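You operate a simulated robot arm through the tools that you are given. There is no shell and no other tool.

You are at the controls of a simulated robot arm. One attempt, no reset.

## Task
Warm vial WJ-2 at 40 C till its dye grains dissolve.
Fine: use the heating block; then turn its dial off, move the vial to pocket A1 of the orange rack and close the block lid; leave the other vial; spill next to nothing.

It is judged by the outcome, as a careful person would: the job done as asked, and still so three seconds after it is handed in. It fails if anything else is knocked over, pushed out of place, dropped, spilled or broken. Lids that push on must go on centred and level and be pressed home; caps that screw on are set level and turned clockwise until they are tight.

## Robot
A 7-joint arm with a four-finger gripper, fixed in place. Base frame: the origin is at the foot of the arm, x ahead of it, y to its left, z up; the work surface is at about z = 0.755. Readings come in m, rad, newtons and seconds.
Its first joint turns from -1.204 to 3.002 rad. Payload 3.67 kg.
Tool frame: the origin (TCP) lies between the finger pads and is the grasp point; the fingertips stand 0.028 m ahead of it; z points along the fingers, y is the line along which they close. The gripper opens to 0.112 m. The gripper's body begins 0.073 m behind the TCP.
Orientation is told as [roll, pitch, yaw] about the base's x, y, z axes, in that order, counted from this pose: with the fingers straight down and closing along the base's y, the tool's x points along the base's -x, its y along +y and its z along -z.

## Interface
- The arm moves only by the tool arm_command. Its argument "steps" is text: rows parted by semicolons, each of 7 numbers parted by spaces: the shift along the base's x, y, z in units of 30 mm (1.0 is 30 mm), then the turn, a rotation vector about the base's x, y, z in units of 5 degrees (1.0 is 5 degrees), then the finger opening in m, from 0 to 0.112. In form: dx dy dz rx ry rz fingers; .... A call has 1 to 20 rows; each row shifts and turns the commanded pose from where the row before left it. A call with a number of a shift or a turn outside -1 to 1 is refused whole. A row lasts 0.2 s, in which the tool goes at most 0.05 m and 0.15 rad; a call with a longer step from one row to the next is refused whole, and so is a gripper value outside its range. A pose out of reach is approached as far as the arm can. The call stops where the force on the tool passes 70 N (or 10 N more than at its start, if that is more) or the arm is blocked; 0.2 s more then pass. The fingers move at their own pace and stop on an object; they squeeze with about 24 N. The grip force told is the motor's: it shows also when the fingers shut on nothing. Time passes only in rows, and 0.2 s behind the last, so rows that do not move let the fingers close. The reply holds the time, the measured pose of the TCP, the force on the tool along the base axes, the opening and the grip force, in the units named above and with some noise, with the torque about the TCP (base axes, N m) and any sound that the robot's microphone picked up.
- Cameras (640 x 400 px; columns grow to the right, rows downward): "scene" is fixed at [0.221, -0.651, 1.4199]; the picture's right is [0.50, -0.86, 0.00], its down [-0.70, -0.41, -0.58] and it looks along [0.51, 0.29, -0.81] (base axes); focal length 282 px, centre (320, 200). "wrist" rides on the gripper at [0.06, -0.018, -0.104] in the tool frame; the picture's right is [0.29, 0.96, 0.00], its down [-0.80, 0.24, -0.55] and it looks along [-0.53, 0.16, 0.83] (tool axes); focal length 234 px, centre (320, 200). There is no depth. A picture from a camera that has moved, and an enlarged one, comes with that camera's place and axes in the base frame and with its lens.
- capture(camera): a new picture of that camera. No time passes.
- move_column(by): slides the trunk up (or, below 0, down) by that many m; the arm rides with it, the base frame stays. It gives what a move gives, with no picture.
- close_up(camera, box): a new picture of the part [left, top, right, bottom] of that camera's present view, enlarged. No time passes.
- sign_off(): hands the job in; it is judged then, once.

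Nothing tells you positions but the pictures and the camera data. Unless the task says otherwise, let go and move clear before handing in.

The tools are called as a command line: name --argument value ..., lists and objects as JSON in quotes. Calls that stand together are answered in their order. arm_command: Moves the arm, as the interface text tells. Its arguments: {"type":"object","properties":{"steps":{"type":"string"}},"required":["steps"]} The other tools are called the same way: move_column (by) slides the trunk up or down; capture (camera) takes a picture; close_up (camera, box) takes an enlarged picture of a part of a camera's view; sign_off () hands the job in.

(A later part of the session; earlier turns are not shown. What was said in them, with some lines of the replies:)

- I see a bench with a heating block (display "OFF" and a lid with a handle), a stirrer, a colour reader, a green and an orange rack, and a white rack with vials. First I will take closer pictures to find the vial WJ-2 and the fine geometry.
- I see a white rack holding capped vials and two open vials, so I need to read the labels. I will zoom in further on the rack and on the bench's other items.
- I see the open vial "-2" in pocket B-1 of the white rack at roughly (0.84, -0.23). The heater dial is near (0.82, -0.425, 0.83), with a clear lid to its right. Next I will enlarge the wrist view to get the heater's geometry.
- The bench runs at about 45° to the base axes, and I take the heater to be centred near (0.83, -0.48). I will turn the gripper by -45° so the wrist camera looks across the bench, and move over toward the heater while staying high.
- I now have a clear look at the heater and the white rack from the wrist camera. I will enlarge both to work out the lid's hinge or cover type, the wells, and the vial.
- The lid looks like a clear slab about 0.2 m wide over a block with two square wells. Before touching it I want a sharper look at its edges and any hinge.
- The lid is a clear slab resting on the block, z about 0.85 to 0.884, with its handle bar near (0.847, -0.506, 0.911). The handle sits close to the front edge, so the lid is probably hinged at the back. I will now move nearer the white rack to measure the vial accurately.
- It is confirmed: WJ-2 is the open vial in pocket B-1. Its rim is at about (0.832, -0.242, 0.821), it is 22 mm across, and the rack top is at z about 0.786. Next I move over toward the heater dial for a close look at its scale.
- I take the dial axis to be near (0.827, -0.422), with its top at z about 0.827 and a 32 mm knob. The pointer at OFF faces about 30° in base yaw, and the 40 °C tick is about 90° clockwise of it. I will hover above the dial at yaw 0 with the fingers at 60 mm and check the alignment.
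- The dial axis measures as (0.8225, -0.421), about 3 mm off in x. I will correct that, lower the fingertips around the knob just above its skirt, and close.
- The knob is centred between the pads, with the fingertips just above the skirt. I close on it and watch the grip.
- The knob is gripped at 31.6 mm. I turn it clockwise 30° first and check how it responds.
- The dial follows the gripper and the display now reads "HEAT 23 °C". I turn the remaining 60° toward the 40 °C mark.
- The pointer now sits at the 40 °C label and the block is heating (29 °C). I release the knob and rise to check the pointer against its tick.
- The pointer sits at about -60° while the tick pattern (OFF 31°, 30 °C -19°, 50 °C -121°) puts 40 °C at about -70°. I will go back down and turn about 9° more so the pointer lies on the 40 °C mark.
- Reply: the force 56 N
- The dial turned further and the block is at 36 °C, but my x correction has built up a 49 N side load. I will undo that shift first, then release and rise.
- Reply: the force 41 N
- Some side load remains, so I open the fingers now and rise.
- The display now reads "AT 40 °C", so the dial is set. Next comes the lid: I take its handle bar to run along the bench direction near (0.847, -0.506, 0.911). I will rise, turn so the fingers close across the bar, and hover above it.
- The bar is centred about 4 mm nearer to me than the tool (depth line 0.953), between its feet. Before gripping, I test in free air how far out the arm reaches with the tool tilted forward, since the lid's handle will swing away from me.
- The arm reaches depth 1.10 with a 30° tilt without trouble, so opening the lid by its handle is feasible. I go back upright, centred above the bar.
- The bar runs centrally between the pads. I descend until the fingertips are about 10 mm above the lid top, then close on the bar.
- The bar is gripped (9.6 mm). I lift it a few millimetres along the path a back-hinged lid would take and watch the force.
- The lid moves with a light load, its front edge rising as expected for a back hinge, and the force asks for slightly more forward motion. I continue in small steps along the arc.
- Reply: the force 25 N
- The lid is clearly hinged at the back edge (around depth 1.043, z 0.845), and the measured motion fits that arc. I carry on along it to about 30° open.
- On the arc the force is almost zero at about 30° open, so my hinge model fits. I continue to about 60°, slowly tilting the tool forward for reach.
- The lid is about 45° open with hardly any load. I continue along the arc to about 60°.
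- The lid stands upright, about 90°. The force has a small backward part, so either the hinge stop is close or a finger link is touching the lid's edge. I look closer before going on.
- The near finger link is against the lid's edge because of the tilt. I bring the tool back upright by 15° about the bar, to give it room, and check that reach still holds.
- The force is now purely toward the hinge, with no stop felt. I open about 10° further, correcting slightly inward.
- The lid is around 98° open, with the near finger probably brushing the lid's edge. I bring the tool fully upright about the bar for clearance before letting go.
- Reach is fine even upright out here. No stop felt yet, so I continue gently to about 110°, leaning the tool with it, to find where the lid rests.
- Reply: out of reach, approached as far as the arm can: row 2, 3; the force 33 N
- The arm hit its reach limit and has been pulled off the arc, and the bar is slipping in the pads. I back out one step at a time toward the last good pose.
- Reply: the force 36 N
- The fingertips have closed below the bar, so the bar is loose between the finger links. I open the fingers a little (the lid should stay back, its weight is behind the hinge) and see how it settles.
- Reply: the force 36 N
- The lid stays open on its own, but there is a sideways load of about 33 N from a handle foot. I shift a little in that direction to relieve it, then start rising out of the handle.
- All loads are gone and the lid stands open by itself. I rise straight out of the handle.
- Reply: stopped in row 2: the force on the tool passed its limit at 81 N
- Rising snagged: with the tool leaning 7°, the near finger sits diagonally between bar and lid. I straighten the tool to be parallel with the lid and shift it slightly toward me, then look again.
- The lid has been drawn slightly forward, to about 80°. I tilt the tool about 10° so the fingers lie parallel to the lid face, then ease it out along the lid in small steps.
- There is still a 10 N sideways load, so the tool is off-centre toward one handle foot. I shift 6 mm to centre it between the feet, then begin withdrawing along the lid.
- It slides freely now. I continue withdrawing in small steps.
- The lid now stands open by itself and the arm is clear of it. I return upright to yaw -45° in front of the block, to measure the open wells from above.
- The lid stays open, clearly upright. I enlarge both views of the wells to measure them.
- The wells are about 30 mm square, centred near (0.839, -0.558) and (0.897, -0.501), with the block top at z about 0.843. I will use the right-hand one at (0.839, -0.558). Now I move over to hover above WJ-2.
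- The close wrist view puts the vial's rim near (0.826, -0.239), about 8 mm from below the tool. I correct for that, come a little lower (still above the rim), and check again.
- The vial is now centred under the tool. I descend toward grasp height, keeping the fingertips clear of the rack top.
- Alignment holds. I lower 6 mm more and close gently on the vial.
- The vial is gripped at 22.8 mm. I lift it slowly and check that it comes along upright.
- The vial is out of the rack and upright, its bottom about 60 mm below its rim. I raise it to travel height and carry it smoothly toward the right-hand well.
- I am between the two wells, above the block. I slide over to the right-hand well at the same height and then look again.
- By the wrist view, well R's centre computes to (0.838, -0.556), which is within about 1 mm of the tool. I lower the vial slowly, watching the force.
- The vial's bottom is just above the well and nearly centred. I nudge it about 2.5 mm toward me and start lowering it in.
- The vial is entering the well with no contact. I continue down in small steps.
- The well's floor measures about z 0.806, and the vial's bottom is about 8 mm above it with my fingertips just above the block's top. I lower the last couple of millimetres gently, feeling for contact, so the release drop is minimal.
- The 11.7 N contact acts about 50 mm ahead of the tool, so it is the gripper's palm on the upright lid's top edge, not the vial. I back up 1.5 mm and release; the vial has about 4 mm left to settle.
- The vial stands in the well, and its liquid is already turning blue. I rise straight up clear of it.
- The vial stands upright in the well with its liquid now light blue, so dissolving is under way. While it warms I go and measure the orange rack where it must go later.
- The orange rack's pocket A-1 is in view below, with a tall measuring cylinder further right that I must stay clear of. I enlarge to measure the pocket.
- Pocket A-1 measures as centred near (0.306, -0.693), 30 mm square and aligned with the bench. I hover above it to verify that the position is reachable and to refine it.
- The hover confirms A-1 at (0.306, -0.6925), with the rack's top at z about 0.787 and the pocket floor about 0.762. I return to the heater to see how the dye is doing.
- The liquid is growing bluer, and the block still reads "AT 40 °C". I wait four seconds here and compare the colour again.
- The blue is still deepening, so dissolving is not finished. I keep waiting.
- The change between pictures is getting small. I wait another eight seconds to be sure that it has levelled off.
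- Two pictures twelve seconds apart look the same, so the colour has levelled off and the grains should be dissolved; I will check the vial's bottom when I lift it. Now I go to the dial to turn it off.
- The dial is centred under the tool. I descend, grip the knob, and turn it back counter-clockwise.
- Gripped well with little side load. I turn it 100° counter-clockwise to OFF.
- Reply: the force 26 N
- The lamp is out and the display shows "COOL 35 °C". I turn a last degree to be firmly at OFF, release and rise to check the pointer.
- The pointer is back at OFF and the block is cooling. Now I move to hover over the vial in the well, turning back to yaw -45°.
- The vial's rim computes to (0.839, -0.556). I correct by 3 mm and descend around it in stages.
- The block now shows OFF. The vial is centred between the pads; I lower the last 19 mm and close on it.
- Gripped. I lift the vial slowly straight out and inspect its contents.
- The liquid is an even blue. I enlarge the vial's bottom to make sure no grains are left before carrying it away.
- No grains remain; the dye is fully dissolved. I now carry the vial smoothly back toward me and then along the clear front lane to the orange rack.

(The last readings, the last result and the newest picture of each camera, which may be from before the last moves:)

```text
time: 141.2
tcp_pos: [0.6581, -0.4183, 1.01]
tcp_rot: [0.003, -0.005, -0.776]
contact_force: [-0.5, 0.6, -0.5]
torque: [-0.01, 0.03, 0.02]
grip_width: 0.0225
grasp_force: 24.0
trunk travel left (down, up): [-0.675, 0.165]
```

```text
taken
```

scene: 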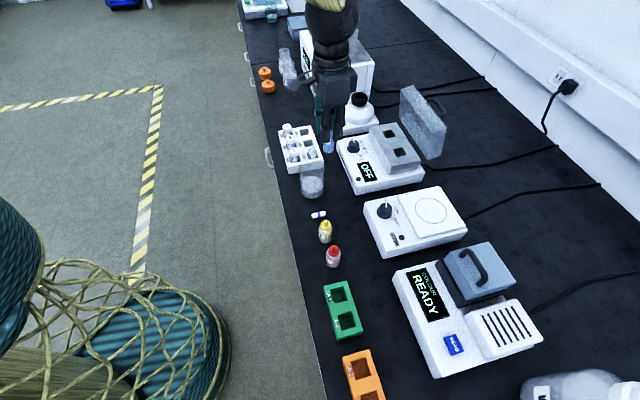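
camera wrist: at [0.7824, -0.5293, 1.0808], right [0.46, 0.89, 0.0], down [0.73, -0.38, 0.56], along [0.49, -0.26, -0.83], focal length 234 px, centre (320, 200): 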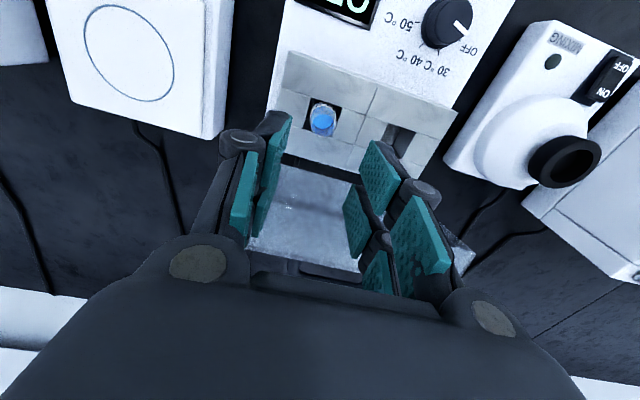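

arm_command --steps "-0.14 -0.109 0 0 0 0 0.015; -0.28 -0.218 0 0 0 0 0.015; -0.42 -0.327 0 0 0 0 0.015; -0.56 -0.436 0 0 0 0 0.015; -0.56 -0.436 0 0 0 0 0.015; -0.56 -0.436 0 0 0 0 0.015; -0.56 -0.436 0 0 0 0 0.015; -0.56 -0.436 0 0 0 0 0.015; -0.56 -0.436 0 0 0 0 0.015; -0.56 -0.436 0 0 0 0 0.015; -0.56 -0.436 0 0 0 0 0.015; -0.56 -0.436 0 0 0 0 0.015; -0.56 -0.436 0 0 0 0 0.015; -0.56 -0.436 0 0 0 0 0.015; -0.56 -0.436 0 0 0 0 0.015; -0.56 -0.436 0 0 0 0 0.015; -0.56 -0.436 0 0 0 0 0.015; -0.42 -0.327 0 0 0 0 0.015; -0.28 -0.218 0 0 0 0 0.015; -0.14 -0.109 0 0 0 0 0.015"

capture --camera "wrist"

```text
time: 145.4
tcp_pos: [0.3742, -0.6413, 1.0105]
tcp_rot: [0.001, -0.005, -0.774]
contact_force: [0.9, -1.3, -0.5]
torque: [0.0, 0.03, -0.01]
grip_width: 0.0225
grasp_force: 23.7
trunk travel left (down, up): [-0.675, 0.165]
```

```text
taken
camera wrist: at [0.3189, -0.6146, 1.1141], right [0.46, 0.89, 0.0], down [0.73, -0.38, 0.56], along [0.5, -0.26, -0.83], focal length 234 px, centre (320, 200)
```

wrist: 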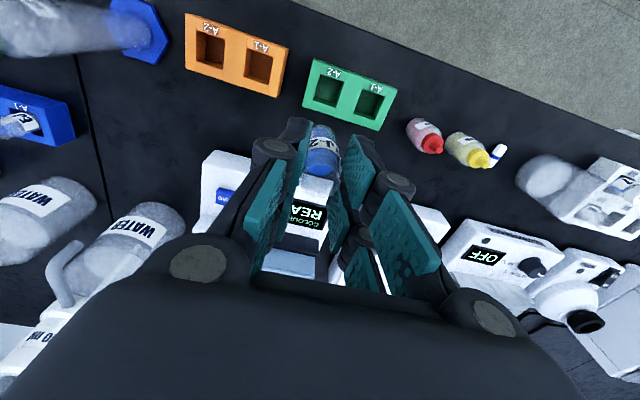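

The orange rack is in view. I finish the sideways move over A-1 and lower to just above it.

arm_command --steps "-0.2 -0.15 0 0 0 0 0.015; -0.4 -0.3 0 0 0 0 0.015; -0.55 -0.41 0 0 0 0 0.015; -0.55 -0.41 -0.2 0 0 0 0.015; -0.37 -0.28 -0.4 0 0 0 0.015; -0.2 -0.16 -0.6 0 0 0 0.015; 0 0 -0.6 0 0 0 0.015; 0 0 -0.6 0 0 0 0.015; 0 0 -0.4 0 0 0 0.015; 0 0 -0.2 0 0 0 0.015; 0 0 0 0 0 0 0.015"

capture --camera "wrist"

close_up --camera "wrist" --box '[250, 60, 390, 200]'

```text
time: 147.8
tcp_pos: [0.3046, -0.6939, 0.9212]
tcp_rot: [0.001, -0.006, -0.775]
contact_force: [-0.4, 0.7, -1.0]
torque: [0.01, 0.0, 0.01]
grip_width: 0.0226
grasp_force: 24.2
trunk travel left (down, up): [-0.675, 0.165]
```

```text
taken
camera wrist: at [0.2495, -0.6658, 1.0249], right [0.46, 0.89, 0.0], down [0.73, -0.38, 0.56], along [0.49, -0.26, -0.83], focal length 234 px, centre (320, 200)
```

wrist: 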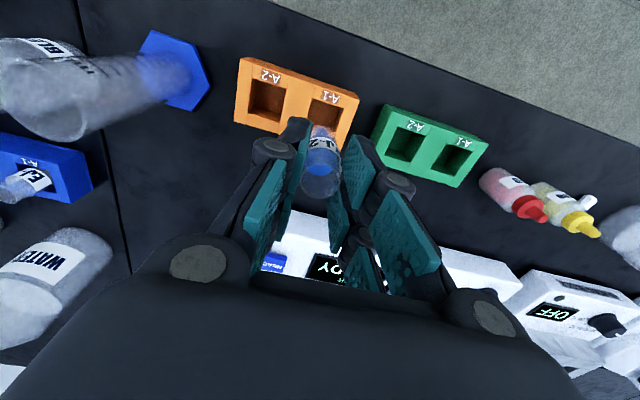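

```text
2.86 times, centred on (320, 130) of wrist
camera zoom: at [0.2495, -0.6658, 1.0249], right [0.46, 0.89, 0.0], down [0.73, -0.38, 0.56], along [0.49, -0.26, -0.83], focal length 669 px, centre (320, 400)
```

zoom: 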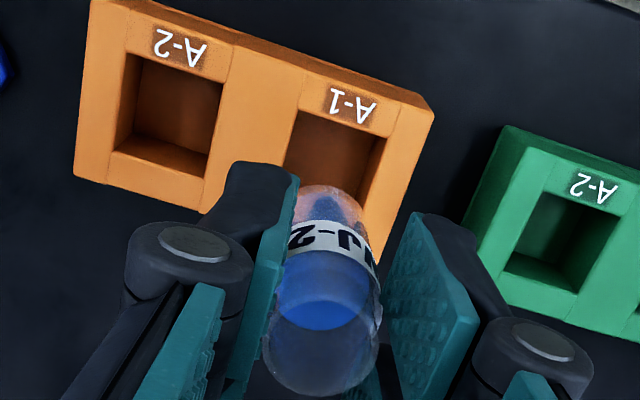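

By the wrist view the vial is about 4–5 mm too far right of the pocket's centre. I correct along the bench direction, lower to just above the rack and check again.

arm_command --steps "0.05 0.05 -0.2 0 0 0 0.015; 0.045 0.045 -0.4 0 0 0 0.015; 0 0 -0.4 0 0 0 0.015; 0 0 -0.3 0 0 0 0.015; 0 0 -0.1 0 0 0 0.015; 0 0 0 0 0 0 0.015"

close_up --camera "wrist" --box '[250, 60, 390, 200]'

capture --camera "scene"

```text
time: 149.2
tcp_pos: [0.3086, -0.6909, 0.8767]
tcp_rot: [0.003, -0.005, -0.775]
contact_force: [0.1, 0.3, -0.6]
torque: [-0.04, 0.03, 0.01]
grip_width: 0.0227
grasp_force: 24.5
trunk travel left (down, up): [-0.675, 0.165]
```

```text
2.86 times, centred on (320, 130) of wrist
camera zoom: at [0.2533, -0.6627, 0.9814], right [0.46, 0.89, 0.0], down [0.73, -0.38, 0.56], along [0.49, -0.26, -0.83], focal length 669 px, centre (320, 400)
```

zoom: 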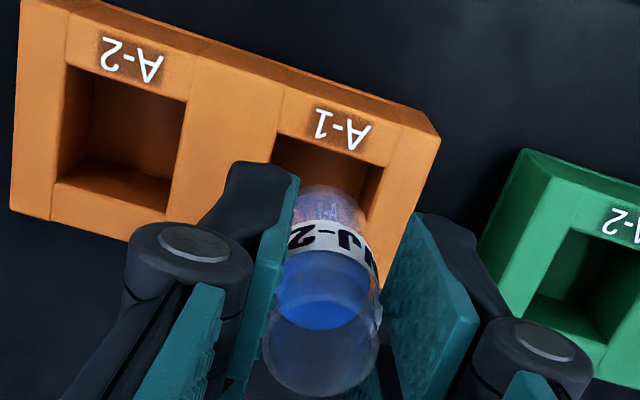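

```text
taken
```

scene: 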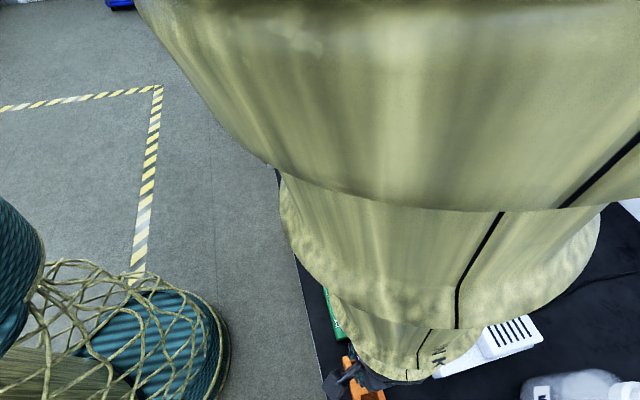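

The vial's bottom is now centred over A-1 to within about 1 mm. I lower it in slowly.

arm_command --steps "0 0 -0.2 0 0 0 0.015; 0 0 -0.3 0 0 0 0.015; 0 0 -0.3 0 0 0 0.015; 0 0 -0.2 0 0 0 0.015; 0 0 0 0 0 0 0.015"

close_up --camera "wrist" --box '[250, 60, 390, 200]'

```text
time: 150.4
tcp_pos: [0.3095, -0.6911, 0.8482]
tcp_rot: [0.001, -0.005, -0.776]
contact_force: [0.0, -0.1, 0.1]
torque: [0.01, 0.0, -0.02]
grip_width: 0.0226
grasp_force: 23.7
trunk travel left (down, up): [-0.675, 0.165]
```

```text
2.86 times, centred on (320, 130) of wrist
camera zoom: at [0.254, -0.6629, 0.9516], right [0.46, 0.89, 0.0], down [0.73, -0.38, 0.56], along [0.5, -0.26, -0.83], focal length 669 px, centre (320, 400)
```

zoom: 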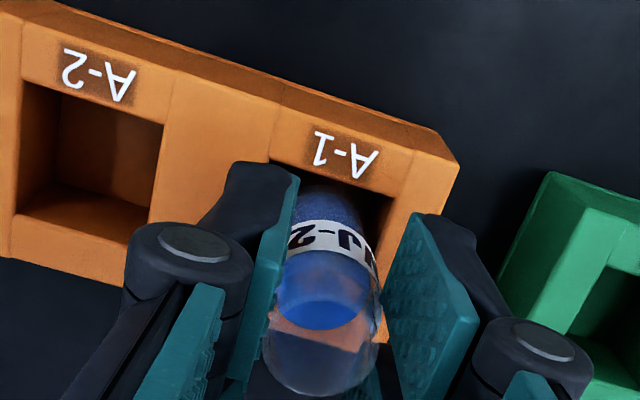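

The vial's bottom is inside the pocket without touching. I continue down in small steps until it just stands on the floor.

arm_command --steps "0 0 -0.15 0 0 0 0.015; 0 0 -0.15 0 0 0 0.015; 0 0 -0.06 0 0 0 0.015; 0 0 0 0 0 0 0.015"

```text
time: 151.4
tcp_pos: [0.3092, -0.6916, 0.836]
tcp_rot: [0.001, -0.006, -0.774]
contact_force: [-0.3, -0.1, -0.6]
torque: [0.0, 0.0, -0.02]
grip_width: 0.0222
grasp_force: 24.1
trunk travel left (down, up): [-0.675, 0.165]
```

arm_command --steps "0 0 -0.05 0 0 0 0.015; 0 0 -0.05 0 0 0 0.015; 0 0 0 0 0 0 0.015"

close_up --camera "wrist" --box '[250, 60, 390, 200]'

```text
time: 152.2
tcp_pos: [0.3095, -0.6913, 0.8332]
tcp_rot: [0.002, -0.005, -0.774]
contact_force: [-0.4, 1.7, 0.1]
torque: [0.0, 0.02, -0.01]
grip_width: 0.0223
grasp_force: 24.2
trunk travel left (down, up): [-0.675, 0.165]
```

```text
2.86 times, centred on (320, 130) of wrist
camera zoom: at [0.2537, -0.6637, 0.9374], right [0.46, 0.89, 0.0], down [0.73, -0.38, 0.56], along [0.5, -0.26, -0.83], focal length 669 px, centre (320, 400)
```

zoom: 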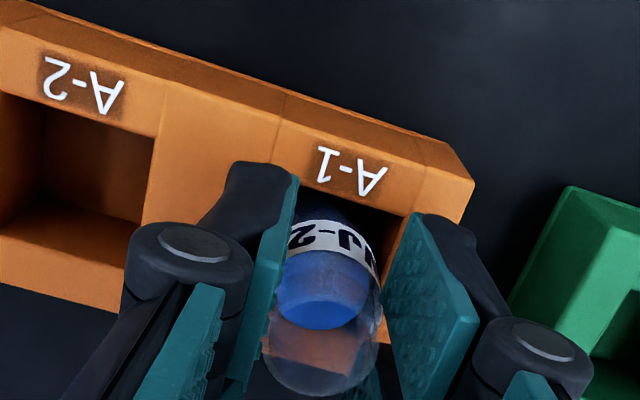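

arm_command --steps "0 0 -0.05 0 0 0 0.015; 0 0 -0.05 0 0 0 0.015; 0 0 0 0 0 0 0.015"

```text
time: 153.0
tcp_pos: [0.3087, -0.6908, 0.8322]
tcp_rot: [0.0, -0.008, -0.773]
contact_force: [-0.2, -4.4, 18.0]
torque: [-0.24, -0.06, 0.0]
grip_width: 0.0224
grasp_force: 23.8
trunk travel left (down, up): [-0.675, 0.165]
```

Contact at 18 N, acting at the vial: it stands on the pocket's floor. I ease up a touch and release slowly.

arm_command --steps "0 0 0.06 0 0 0 0.015; 0 0 0 0 0 0 0.02; 0 0 0 0 0 0 0.024; 0 0 0 0 0 0 0.03; 0 0 0 0 0 0 0.04; 0 0 0 0 0 0 0.046; 0 0 0 0 0 0 0.046"

close_up --camera "wrist" --box '[250, 60, 390, 200]'

```text
time: 154.6
tcp_pos: [0.3099, -0.6906, 0.8318]
tcp_rot: [0.001, -0.005, -0.775]
contact_force: [0.0, 0.0, 0.1]
torque: [-0.01, 0.0, 0.01]
grip_width: 0.0461
grasp_force: 0.1
trunk travel left (down, up): [-0.675, 0.165]
```

```text
2.86 times, centred on (320, 130) of wrist
camera zoom: at [0.2538, -0.6627, 0.936], right [0.46, 0.89, 0.0], down [0.73, -0.38, 0.56], along [0.49, -0.26, -0.83], focal length 669 px, centre (320, 400)
```

zoom: 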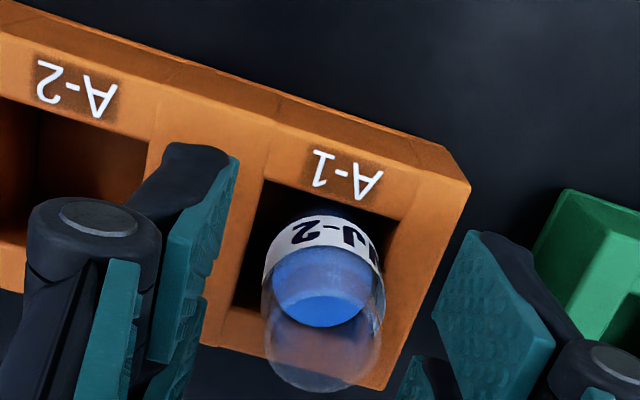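

The vial stands in pocket A-1. I rise straight up, clear of it.

arm_command --steps "0 0 0.2 0 0 0 0.046; 0 0 0.4 0 0 0 0.046; 0 0 0.7 0 0 0 0.046; 0 0 0.9 0 0 0 0.046; 0 0 0.9 0 0 0 0.046; 0 0 0.9 0 0 0 0.046; 0 0 0.9 0 0 0 0.046; 0 0 0.9 0 0 0 0.046; 0 0 0 0 0 0 0.046"

close_up --camera "wrist" --box '[230, 60, 410, 210]'

```text
time: 156.6
tcp_pos: [0.3132, -0.6926, 1.0075]
tcp_rot: [0.003, -0.006, -0.773]
contact_force: [-0.9, -0.8, -0.1]
torque: [0.0, -0.01, 0.01]
grip_width: 0.0457
grasp_force: 0.1
trunk travel left (down, up): [-0.675, 0.165]
```

```text
2.67 times, centred on (320, 135) of wrist
camera zoom: at [0.2572, -0.6652, 1.1099], right [0.46, 0.89, 0.0], down [0.74, -0.38, 0.56], along [0.49, -0.26, -0.83], focal length 624 px, centre (320, 373)
```

zoom: 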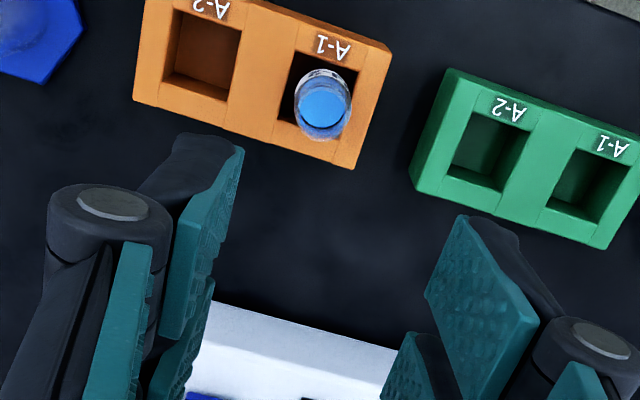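

The vial is safely in A-1 and upright. Last job is the lid: I will push it shut from behind with closed fingertips beside the handle. I travel high across the bench to a point behind the upright lid.

arm_command --steps "0 0 0.8 0 0 0 0.02; 0 0 0.8 0 0 0 0.0; 0.4 0.02 0.8 0 0 0 0.0; 0.85 0.038 0 0 0 0 0.0; 0.85 0.038 0 0 0 0 0.0; 0.85 0.038 0 0 0 0 0.0; 0.85 0.038 0 0 0 0 0.0; 0.85 0.038 0 0 0 0 0.0; 0.85 0.038 0 0 0 0 0.0; 0.85 0.038 0 0 0 0 0.0; 0.85 0.038 0 0 0 0 0.0; 0.85 0.038 0 0 0 0 0.0; 0.85 0.038 0 0 0 0 0.0; 0.85 0.038 0 0 0 0 0.0; 0.85 0.038 0 0 0 0 0.0; 0.85 0.038 0 0 0 0 0.0; 0.85 0.038 0 0 0 0 0.0; 0.85 0.038 0 0 0 0 0.0; 0.85 0.038 0 0 0 0 0.0; 0.4 0.02 0 0 0 0 0.0"

capture --camera "scene"

capture --camera "wrist"

```text
time: 160.8
tcp_pos: [0.7399, -0.6717, 1.0796]
tcp_rot: [0.003, -0.004, -0.776]
contact_force: [0.7, -0.2, -0.8]
torque: [0.03, 0.0, 0.01]
grip_width: 0.0
grasp_force: 23.9
trunk travel left (down, up): [-0.675, 0.165]
```

```text
taken
```

scene: 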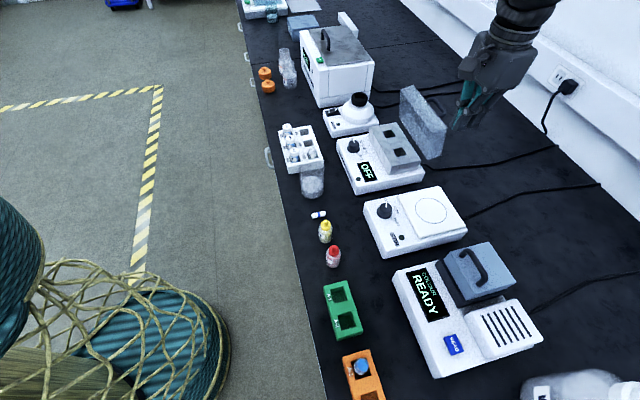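

```text
taken
camera wrist: at [0.6851, -0.6443, 1.1834], right [0.46, 0.89, 0.0], down [0.73, -0.38, 0.56], along [0.49, -0.26, -0.83], focal length 234 px, centre (320, 200)
```

wrist: 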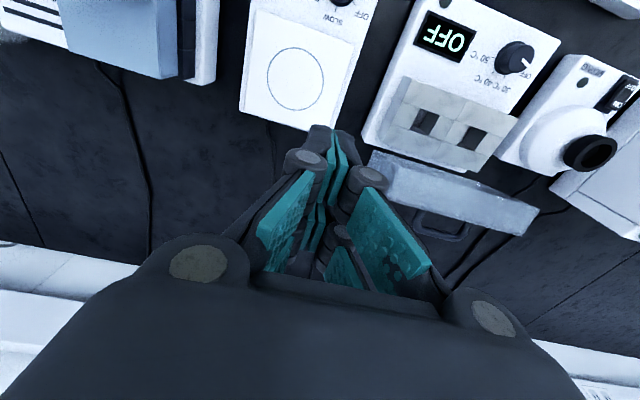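

The blue vial shows in the orange rack's A-1. I enlarge the lid from here to measure its angle and handle.

close_up --camera "wrist" --box '[350, 120, 550, 270]'

close_up --camera "scene" --box '[370, 75, 470, 175]'

close_up --camera "scene" --box '[330, 340, 400, 400]'

```text
2.67 times, centred on (450, 195) of wrist
camera zoom: at [0.6851, -0.6443, 1.1834], right [0.46, 0.89, 0.0], down [0.73, -0.38, 0.56], along [0.49, -0.26, -0.83], focal length 624 px, centre (-27, 213)
```

zoom: 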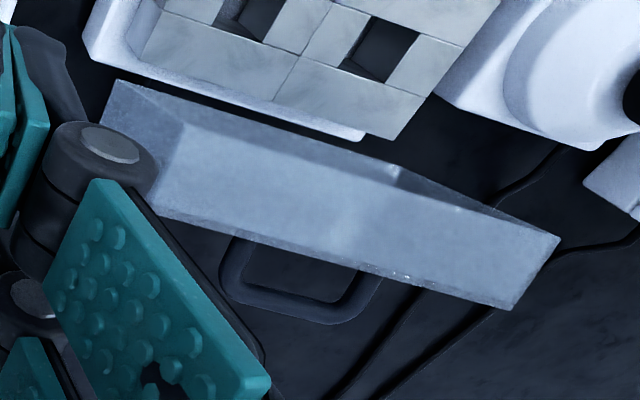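

```text
4.00 times, centred on (420, 125) of scene
camera zoom: at [0.221, -0.651, 1.4199], right [0.5, -0.86, 0.0], down [-0.7, -0.41, -0.58], along [0.51, 0.29, -0.81], focal length 1128 px, centre (-80, 500)
```

zoom: 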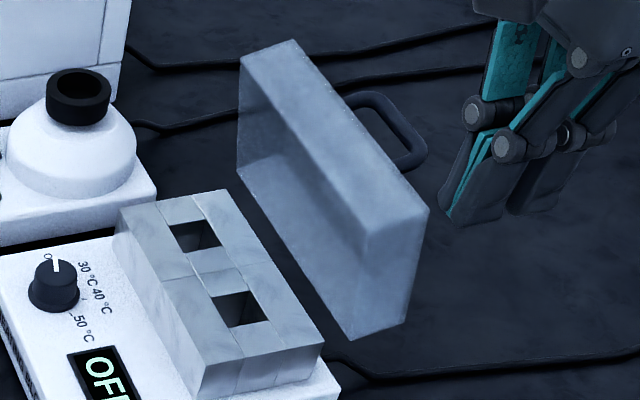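

```text
6.67 times, centred on (365, 370) of scene
camera zoom: at [0.221, -0.651, 1.4199], right [0.5, -0.86, 0.0], down [-0.7, -0.41, -0.58], along [0.51, 0.29, -0.81], focal length 1880 px, centre (20, -933)
```

zoom: 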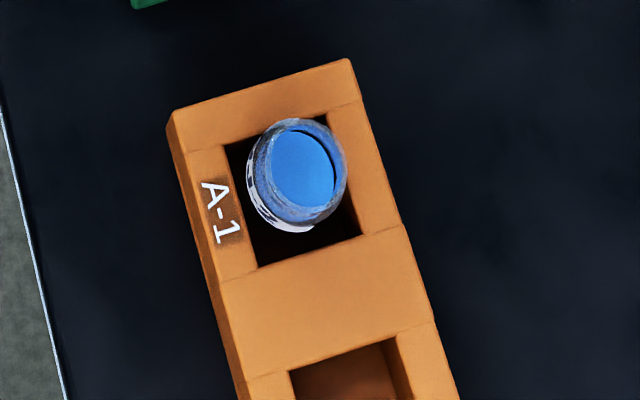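

The vial sits straight in A-1. The lid is at about 78°, with its free edge near depth 1.02–1.06. I move behind its right end, beside the handle, and lower the closed fingertips to just below its top edge.

arm_command --steps "0.5 0.02 0 0 0 0 0.0; 0.85 0.03 0 0 0 0 0.0; 0.9 0.03 0 0 0 0 0.0; 0.9 0.03 0 0 0 0 0.0; 0.9 0.03 0 0 0 0 0.0; 0.9 0.03 0 0 0 0 0.0; 0.75 0.02 0 0 0 0 0.0; 0 0 -0.6 0 0 0 0.0; 0 0 -0.7 0 0 0 0.0; 0 0 -0.7 0 0 0 0.0; 0 0 0 0 0 0 0.0"

capture --camera "wrist"

close_up --camera "scene" --box '[370, 65, 480, 175]'

```text
time: 163.2
tcp_pos: [0.9135, -0.667, 1.0192]
tcp_rot: [0.001, -0.005, -0.776]
contact_force: [0.7, -0.3, 0.7]
torque: [0.01, -0.02, 0.0]
grip_width: 0.0
grasp_force: 23.7
trunk travel left (down, up): [-0.675, 0.165]
```

```text
taken
camera wrist: at [0.8578, -0.6399, 1.1231], right [0.46, 0.89, 0.0], down [0.73, -0.38, 0.56], along [0.5, -0.26, -0.83], focal length 234 px, centre (320, 200)
```

wrist: 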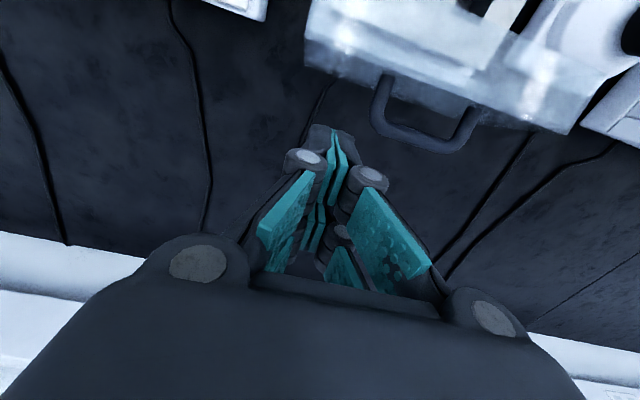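

```text
3.64 times, centred on (425, 120) of scene
camera zoom: at [0.221, -0.651, 1.4199], right [0.5, -0.86, 0.0], down [-0.7, -0.41, -0.58], along [0.51, 0.29, -0.81], focal length 1025 px, centre (-62, 491)
```

zoom: 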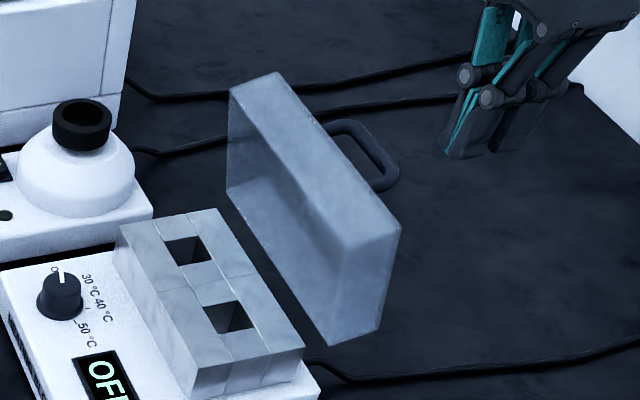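

The fingertips are behind the lid, between its right end and the handle's foot. I lower them to z about 0.92 and approach the lid's back face.

arm_command --steps "0 0 -0.8 0 0 0 0.0; 0 0 -0.8 0 0 0 0.0; 0 0 -0.75 0 0 0 0.0; -0.3 0.3 0 0 0 0 0.0; -0.3 0.3 0 0 0 0 0.0; -0.15 0.15 0 0 0 0 0.0; 0 0 0 0 0 0 0.0"

close_up --camera "scene" --box '[370, 65, 480, 175]'

close_up --camera "wrist" --box '[230, 40, 450, 240]'

```text
time: 164.8
tcp_pos: [0.8893, -0.6431, 0.9487]
tcp_rot: [0.001, -0.005, -0.775]
contact_force: [0.4, -0.2, 1.1]
torque: [0.01, -0.01, 0.0]
grip_width: 0.0
grasp_force: 23.8
trunk travel left (down, up): [-0.675, 0.165]
```

```text
3.64 times, centred on (425, 120) of scene
camera zoom: at [0.221, -0.651, 1.4199], right [0.5, -0.86, 0.0], down [-0.7, -0.41, -0.58], along [0.51, 0.29, -0.81], focal length 1025 px, centre (-62, 491)
```

zoom: 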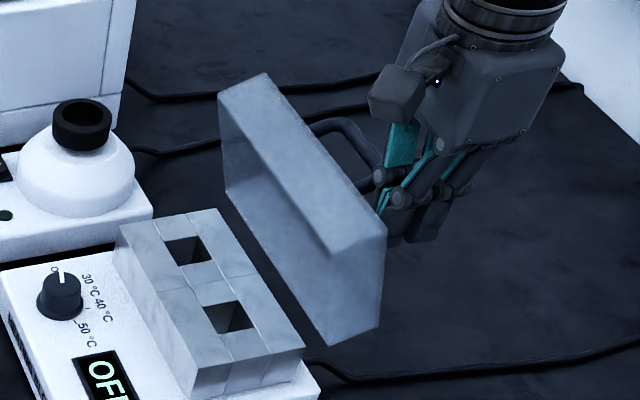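

```text
2.00 times, centred on (340, 140) of wrist
camera zoom: at [0.8351, -0.6159, 1.0525], right [0.46, 0.89, 0.0], down [0.74, -0.38, 0.56], along [0.49, -0.26, -0.83], focal length 468 px, centre (280, 320)
```

zoom: 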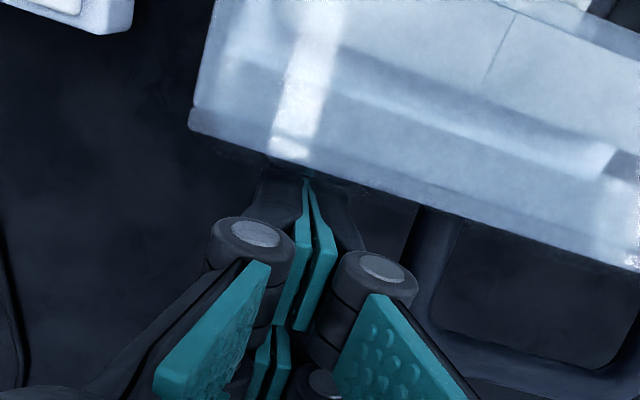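

The lid is light and moves almost without force as the fingertips meet it. I push on gently along its closing arc in small steps.

arm_command --steps "-0.145 0.145 0.04 0 0 0 0.0; -0.145 0.145 0.04 0 0 0 0.0; -0.145 0.145 0.04 0 0 0 0.0; 0 0 0 0 0 0 0.0"

close_up --camera "scene" --box '[370, 65, 480, 175]'

```text
time: 165.8
tcp_pos: [0.8763, -0.6295, 0.9512]
tcp_rot: [0.002, -0.006, -0.772]
contact_force: [0.9, -0.7, -0.3]
torque: [0.03, -0.01, 0.03]
grip_width: 0.0
grasp_force: 23.7
trunk travel left (down, up): [-0.675, 0.165]
```

```text
3.64 times, centred on (425, 120) of scene
camera zoom: at [0.221, -0.651, 1.4199], right [0.5, -0.86, 0.0], down [-0.7, -0.41, -0.58], along [0.51, 0.29, -0.81], focal length 1025 px, centre (-62, 491)
```

zoom: 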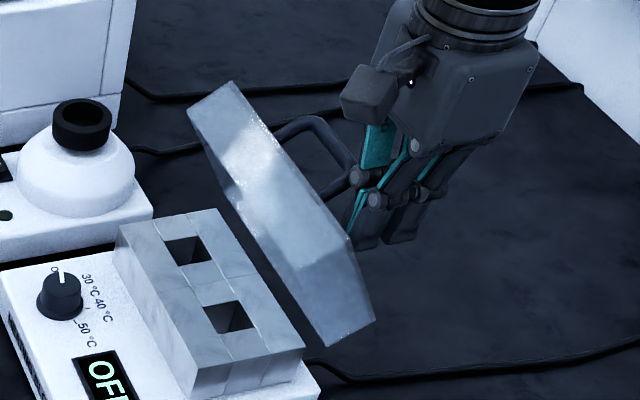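

It is about 60° and stays where I put it. I continue.

arm_command --steps "-0.17 0.17 0.03 0 0 0 0.0; -0.17 0.17 0.02 0 0 0 0.0; -0.17 0.17 0 0 0 0 0.0; 0 0 0 0 0 0 0.0"

close_up --camera "scene" --box '[370, 65, 480, 175]'

```text
time: 166.8
tcp_pos: [0.8612, -0.6156, 0.9522]
tcp_rot: [0.001, -0.005, -0.774]
contact_force: [-0.9, 0.9, 0.7]
torque: [-0.02, 0.02, 0.01]
grip_width: 0.0
grasp_force: 24.4
trunk travel left (down, up): [-0.675, 0.165]
```

```text
3.64 times, centred on (425, 120) of scene
camera zoom: at [0.221, -0.651, 1.4199], right [0.5, -0.86, 0.0], down [-0.7, -0.41, -0.58], along [0.51, 0.29, -0.81], focal length 1025 px, centre (-62, 491)
```

zoom: 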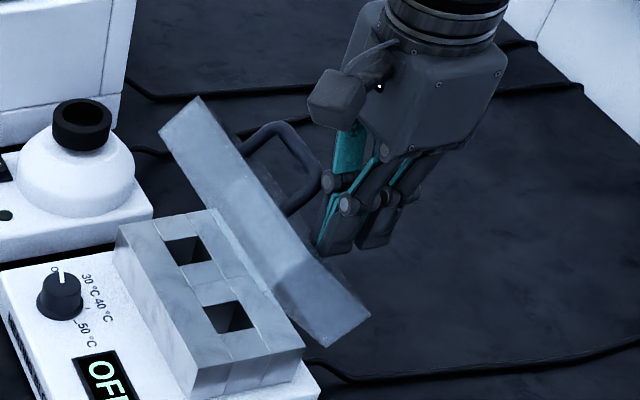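

arm_command --steps "-0.17 0.17 -0.02 0 0 0 0.0; -0.17 0.17 -0.04 0 0 0 0.0; -0.17 0.17 -0.06 0 0 0 0.0; 0 0 0 0 0 0 0.0"

close_up --camera "scene" --box '[370, 65, 480, 175]'

```text
time: 167.8
tcp_pos: [0.847, -0.6001, 0.9491]
tcp_rot: [0.003, -0.006, -0.776]
contact_force: [1.2, -0.2, -0.2]
torque: [-0.02, 0.02, -0.01]
grip_width: 0.0
grasp_force: 24.1
trunk travel left (down, up): [-0.675, 0.165]
```

```text
3.64 times, centred on (425, 120) of scene
camera zoom: at [0.221, -0.651, 1.4199], right [0.5, -0.86, 0.0], down [-0.7, -0.41, -0.58], along [0.51, 0.29, -0.81], focal length 1025 px, centre (-62, 491)
```

zoom: 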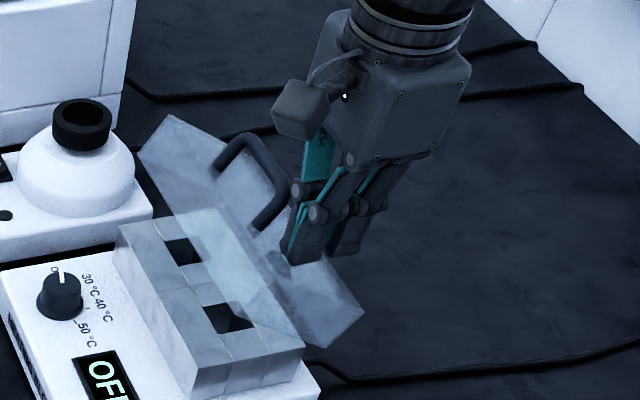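

arm_command --steps "-0.165 0.165 -0.1 0 0 0 0.0; -0.165 0.165 -0.13 0 0 0 0.0; -0.165 0.165 -0.15 0 0 0 0.0; 0 0 0 0 0 0 0.0"

close_up --camera "scene" --box '[370, 65, 480, 175]'

```text
time: 168.8
tcp_pos: [0.831, -0.5858, 0.9382]
tcp_rot: [0.0, -0.006, -0.776]
contact_force: [0.7, -0.1, -0.3]
torque: [0.0, 0.0, 0.01]
grip_width: 0.0001
grasp_force: 23.9
trunk travel left (down, up): [-0.675, 0.165]
```

```text
3.64 times, centred on (425, 120) of scene
camera zoom: at [0.221, -0.651, 1.4199], right [0.5, -0.86, 0.0], down [-0.7, -0.41, -0.58], along [0.51, 0.29, -0.81], focal length 1025 px, centre (-62, 491)
```

zoom: 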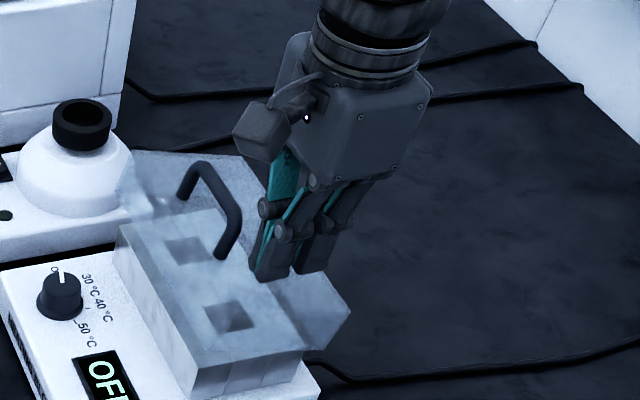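

arm_command --steps "-0.13 0.13 -0.15 0 0 0 0.0; -0.12 0.12 -0.16 0 0 0 0.0; -0.11 0.11 -0.17 0 0 0 0.0; 0 0 0 0 0 0 0.0"

close_up --camera "scene" --box '[370, 65, 480, 175]'

```text
time: 169.8
tcp_pos: [0.8205, -0.5743, 0.923]
tcp_rot: [0.002, -0.005, -0.775]
contact_force: [-0.5, 0.2, 0.0]
torque: [0.0, -0.03, 0.0]
grip_width: 0.0
grasp_force: 24.1
trunk travel left (down, up): [-0.675, 0.165]
```

```text
3.64 times, centred on (425, 120) of scene
camera zoom: at [0.221, -0.651, 1.4199], right [0.5, -0.86, 0.0], down [-0.7, -0.41, -0.58], along [0.51, 0.29, -0.81], focal length 1025 px, centre (-62, 491)
```

zoom: 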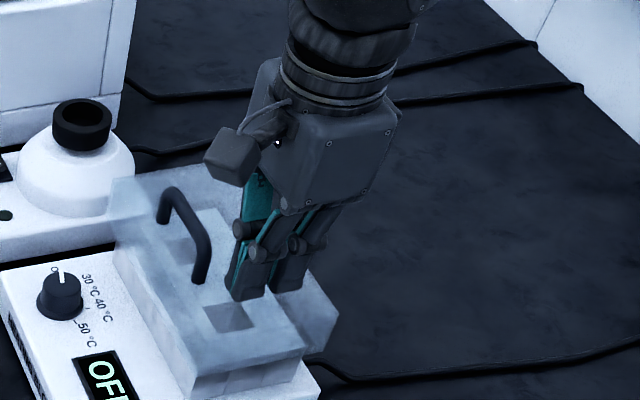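

Nearly closed. I press it down the last centimetre until the force shows that it is seated.

arm_command --steps "-0.05 0.05 -0.15 0 0 0 0.0; -0.04 0.04 -0.13 0 0 0 0.0; 0 0 -0.08 0 0 0 0.0; 0 0 0 0 0 0 0.0"

close_up --camera "scene" --box '[370, 65, 480, 175]'

```text
time: 170.8
tcp_pos: [0.819, -0.5717, 0.9122]
tcp_rot: [0.003, -0.007, -0.776]
contact_force: [0.4, 0.4, -0.7]
torque: [-0.04, 0.03, 0.03]
grip_width: 0.0
grasp_force: 23.8
trunk travel left (down, up): [-0.675, 0.165]
```

```text
3.64 times, centred on (425, 120) of scene
camera zoom: at [0.221, -0.651, 1.4199], right [0.5, -0.86, 0.0], down [-0.7, -0.41, -0.58], along [0.51, 0.29, -0.81], focal length 1025 px, centre (-62, 491)
```

zoom: 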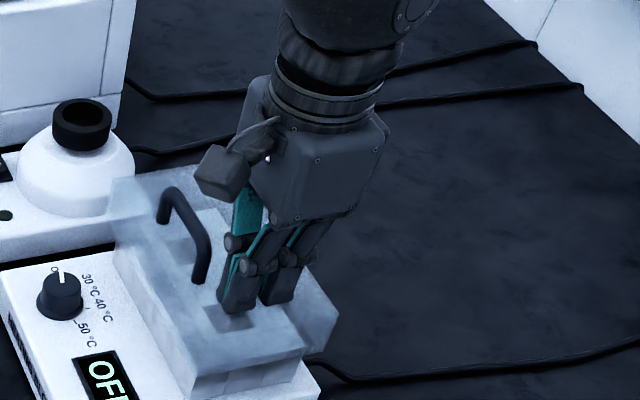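

arm_command --steps "0 0 -0.06 0 0 0 0.0; 0 0 -0.06 0 0 0 0.0; 0 0 0 0 0 0 0.0"

```text
time: 171.6
tcp_pos: [0.8169, -0.5719, 0.9123]
tcp_rot: [0.001, -0.009, -0.775]
contact_force: [1.9, -4.9, 14.7]
torque: [0.09, 0.16, 0.01]
grip_width: 0.006
grasp_force: 35.7
trunk travel left (down, up): [-0.675, 0.165]
```

The lid is solid under 15 N, so it is seated. I rise clear and check that it lies flat as at the start.

arm_command --steps "0 0 0.3 0 0 0 0.0; 0 0 0.7 0 0 0 0.01; 0 0 0.9 0 0 0 0.02; 0 0 0.9 0 0 0 0.03; 0 0 0.9 0 0 0 0.03; -0.6 0.6 0 0 0 0 0.03; -0.8 0.8 0 0 0 0 0.03; -0.8 0.8 0 0 0 0 0.03; -0.8 0.8 0 0 0 0 0.03; -0.8 0.8 0 0 0 0 0.03; -0.5 0.5 0 0 0 0 0.03; 0 0 0 0 0 0 0.03"

capture --camera "scene"

close_up --camera "scene" --box '[330, 80, 450, 200]'

close_up --camera "scene" --box '[375, 145, 435, 190]'

capture --camera "wrist"

```text
time: 174.2
tcp_pos: [0.6887, -0.4407, 1.0187]
tcp_rot: [0.0, -0.004, -0.775]
contact_force: [-0.1, 0.3, -0.3]
torque: [-0.02, -0.02, 0.0]
grip_width: 0.03
grasp_force: 0.0
trunk travel left (down, up): [-0.675, 0.165]
```

```text
taken
```

scene: 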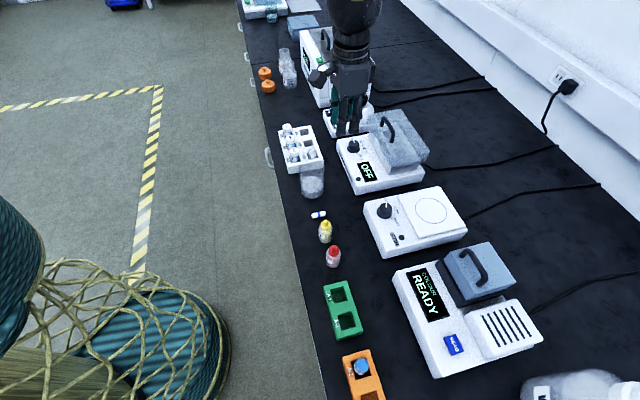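

```text
3.33 times, centred on (390, 140) of scene
camera zoom: at [0.221, -0.651, 1.4199], right [0.5, -0.86, 0.0], down [-0.7, -0.41, -0.58], along [0.51, 0.29, -0.81], focal length 940 px, centre (87, 400)
```

zoom: 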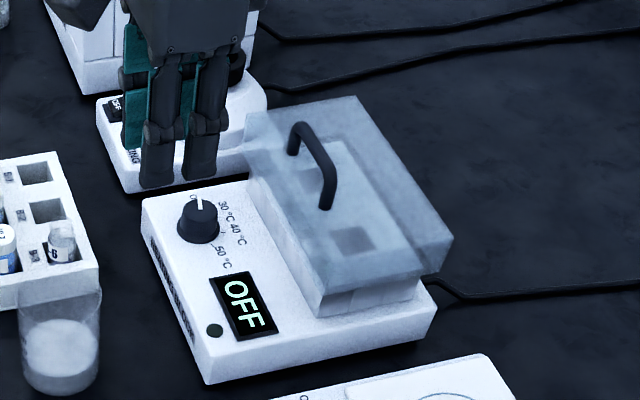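

```text
8.89 times, centred on (405, 168) of scene
camera zoom: at [0.221, -0.651, 1.4199], right [0.5, -0.86, 0.0], down [-0.7, -0.41, -0.58], along [0.51, 0.29, -0.81], focal length 2506 px, centre (-436, 489)
```

zoom: 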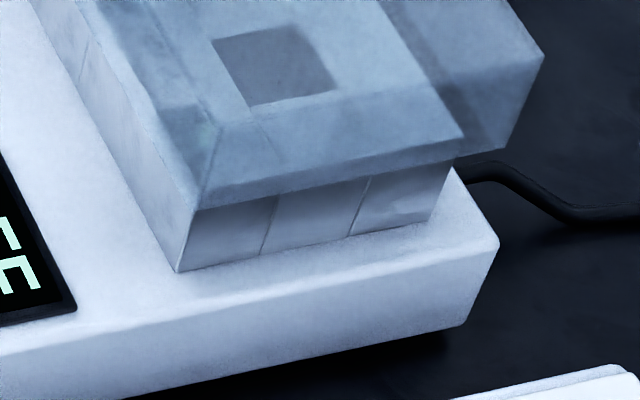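

```text
taken
camera wrist: at [0.6335, -0.4134, 1.1236], right [0.46, 0.89, 0.0], down [0.73, -0.38, 0.56], along [0.49, -0.26, -0.83], focal length 234 px, centre (320, 200)
```

wrist: 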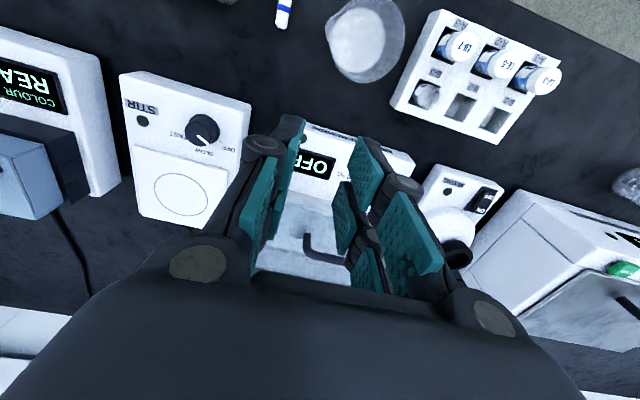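

The lid lies exactly as at the start, the display reads OFF and the dial points to OFF. One last look at the vial and the two racks before handing in.

close_up --camera "scene" --box '[300, 260, 440, 400]'

close_up --camera "scene" --box '[250, 100, 350, 220]'

```text
2.86 times, centred on (370, 330) of scene
camera zoom: at [0.221, -0.651, 1.4199], right [0.5, -0.86, 0.0], down [-0.7, -0.41, -0.58], along [0.51, 0.29, -0.81], focal length 806 px, centre (177, -171)
```

zoom: 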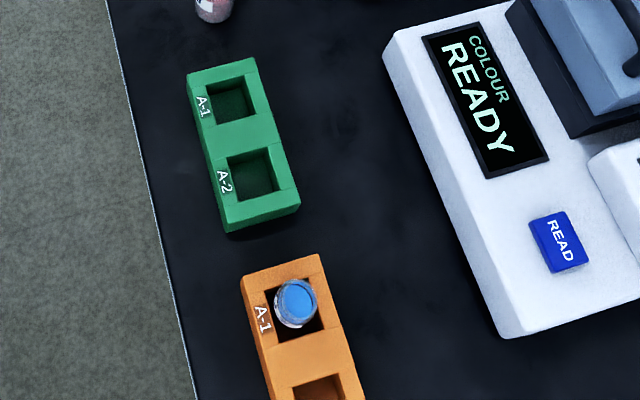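

```text
3.33 times, centred on (300, 160) of scene
camera zoom: at [0.221, -0.651, 1.4199], right [0.5, -0.86, 0.0], down [-0.7, -0.41, -0.58], along [0.51, 0.29, -0.81], focal length 940 px, centre (387, 333)
```

zoom: 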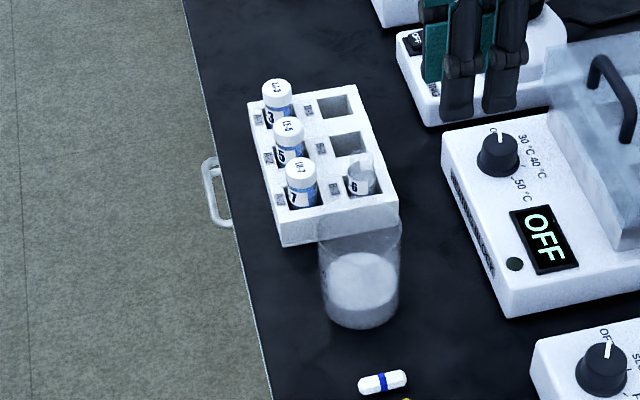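

Everything is as asked: WJ-2 stands upright in the orange rack's A-1 with its dye dissolved. The dial and display are at OFF, the block's lid is closed, and the other vials and items are where they were. The arm is clear and holds nothing, so I hand the job in.

sign_off

```text
The job is handed in.
```

I warmed vial WJ-2 in the heating block at 40 °C, and its dye grains are dissolved. The liquid had stopped changing colour between pictures 12 seconds apart. When I lifted the vial out it was an even blue with no grains at the bottom.

- **Heating block:** the dial points to OFF, the display reads OFF, and the lid is closed and lies as it did at the start.
- **Vial WJ-2:** it stands upright in pocket A-1 of the orange rack. I saw no spill at any point.
- **Everything else:** WN-6, the three capped vials and the white rack are where they were, and nothing else looks moved.

**Rough moments:**
- While I was letting go of the open lid's handle, the gripper snagged on it and the force limit stopped the arm at 81 N.
- While I lowered the vial into the well, the gripper's palm pressed on the lid's edge at about 12 N.
- The vial settled about the last 4 mm into the well when I let go.

None of these left anything visibly damaged or displaced.
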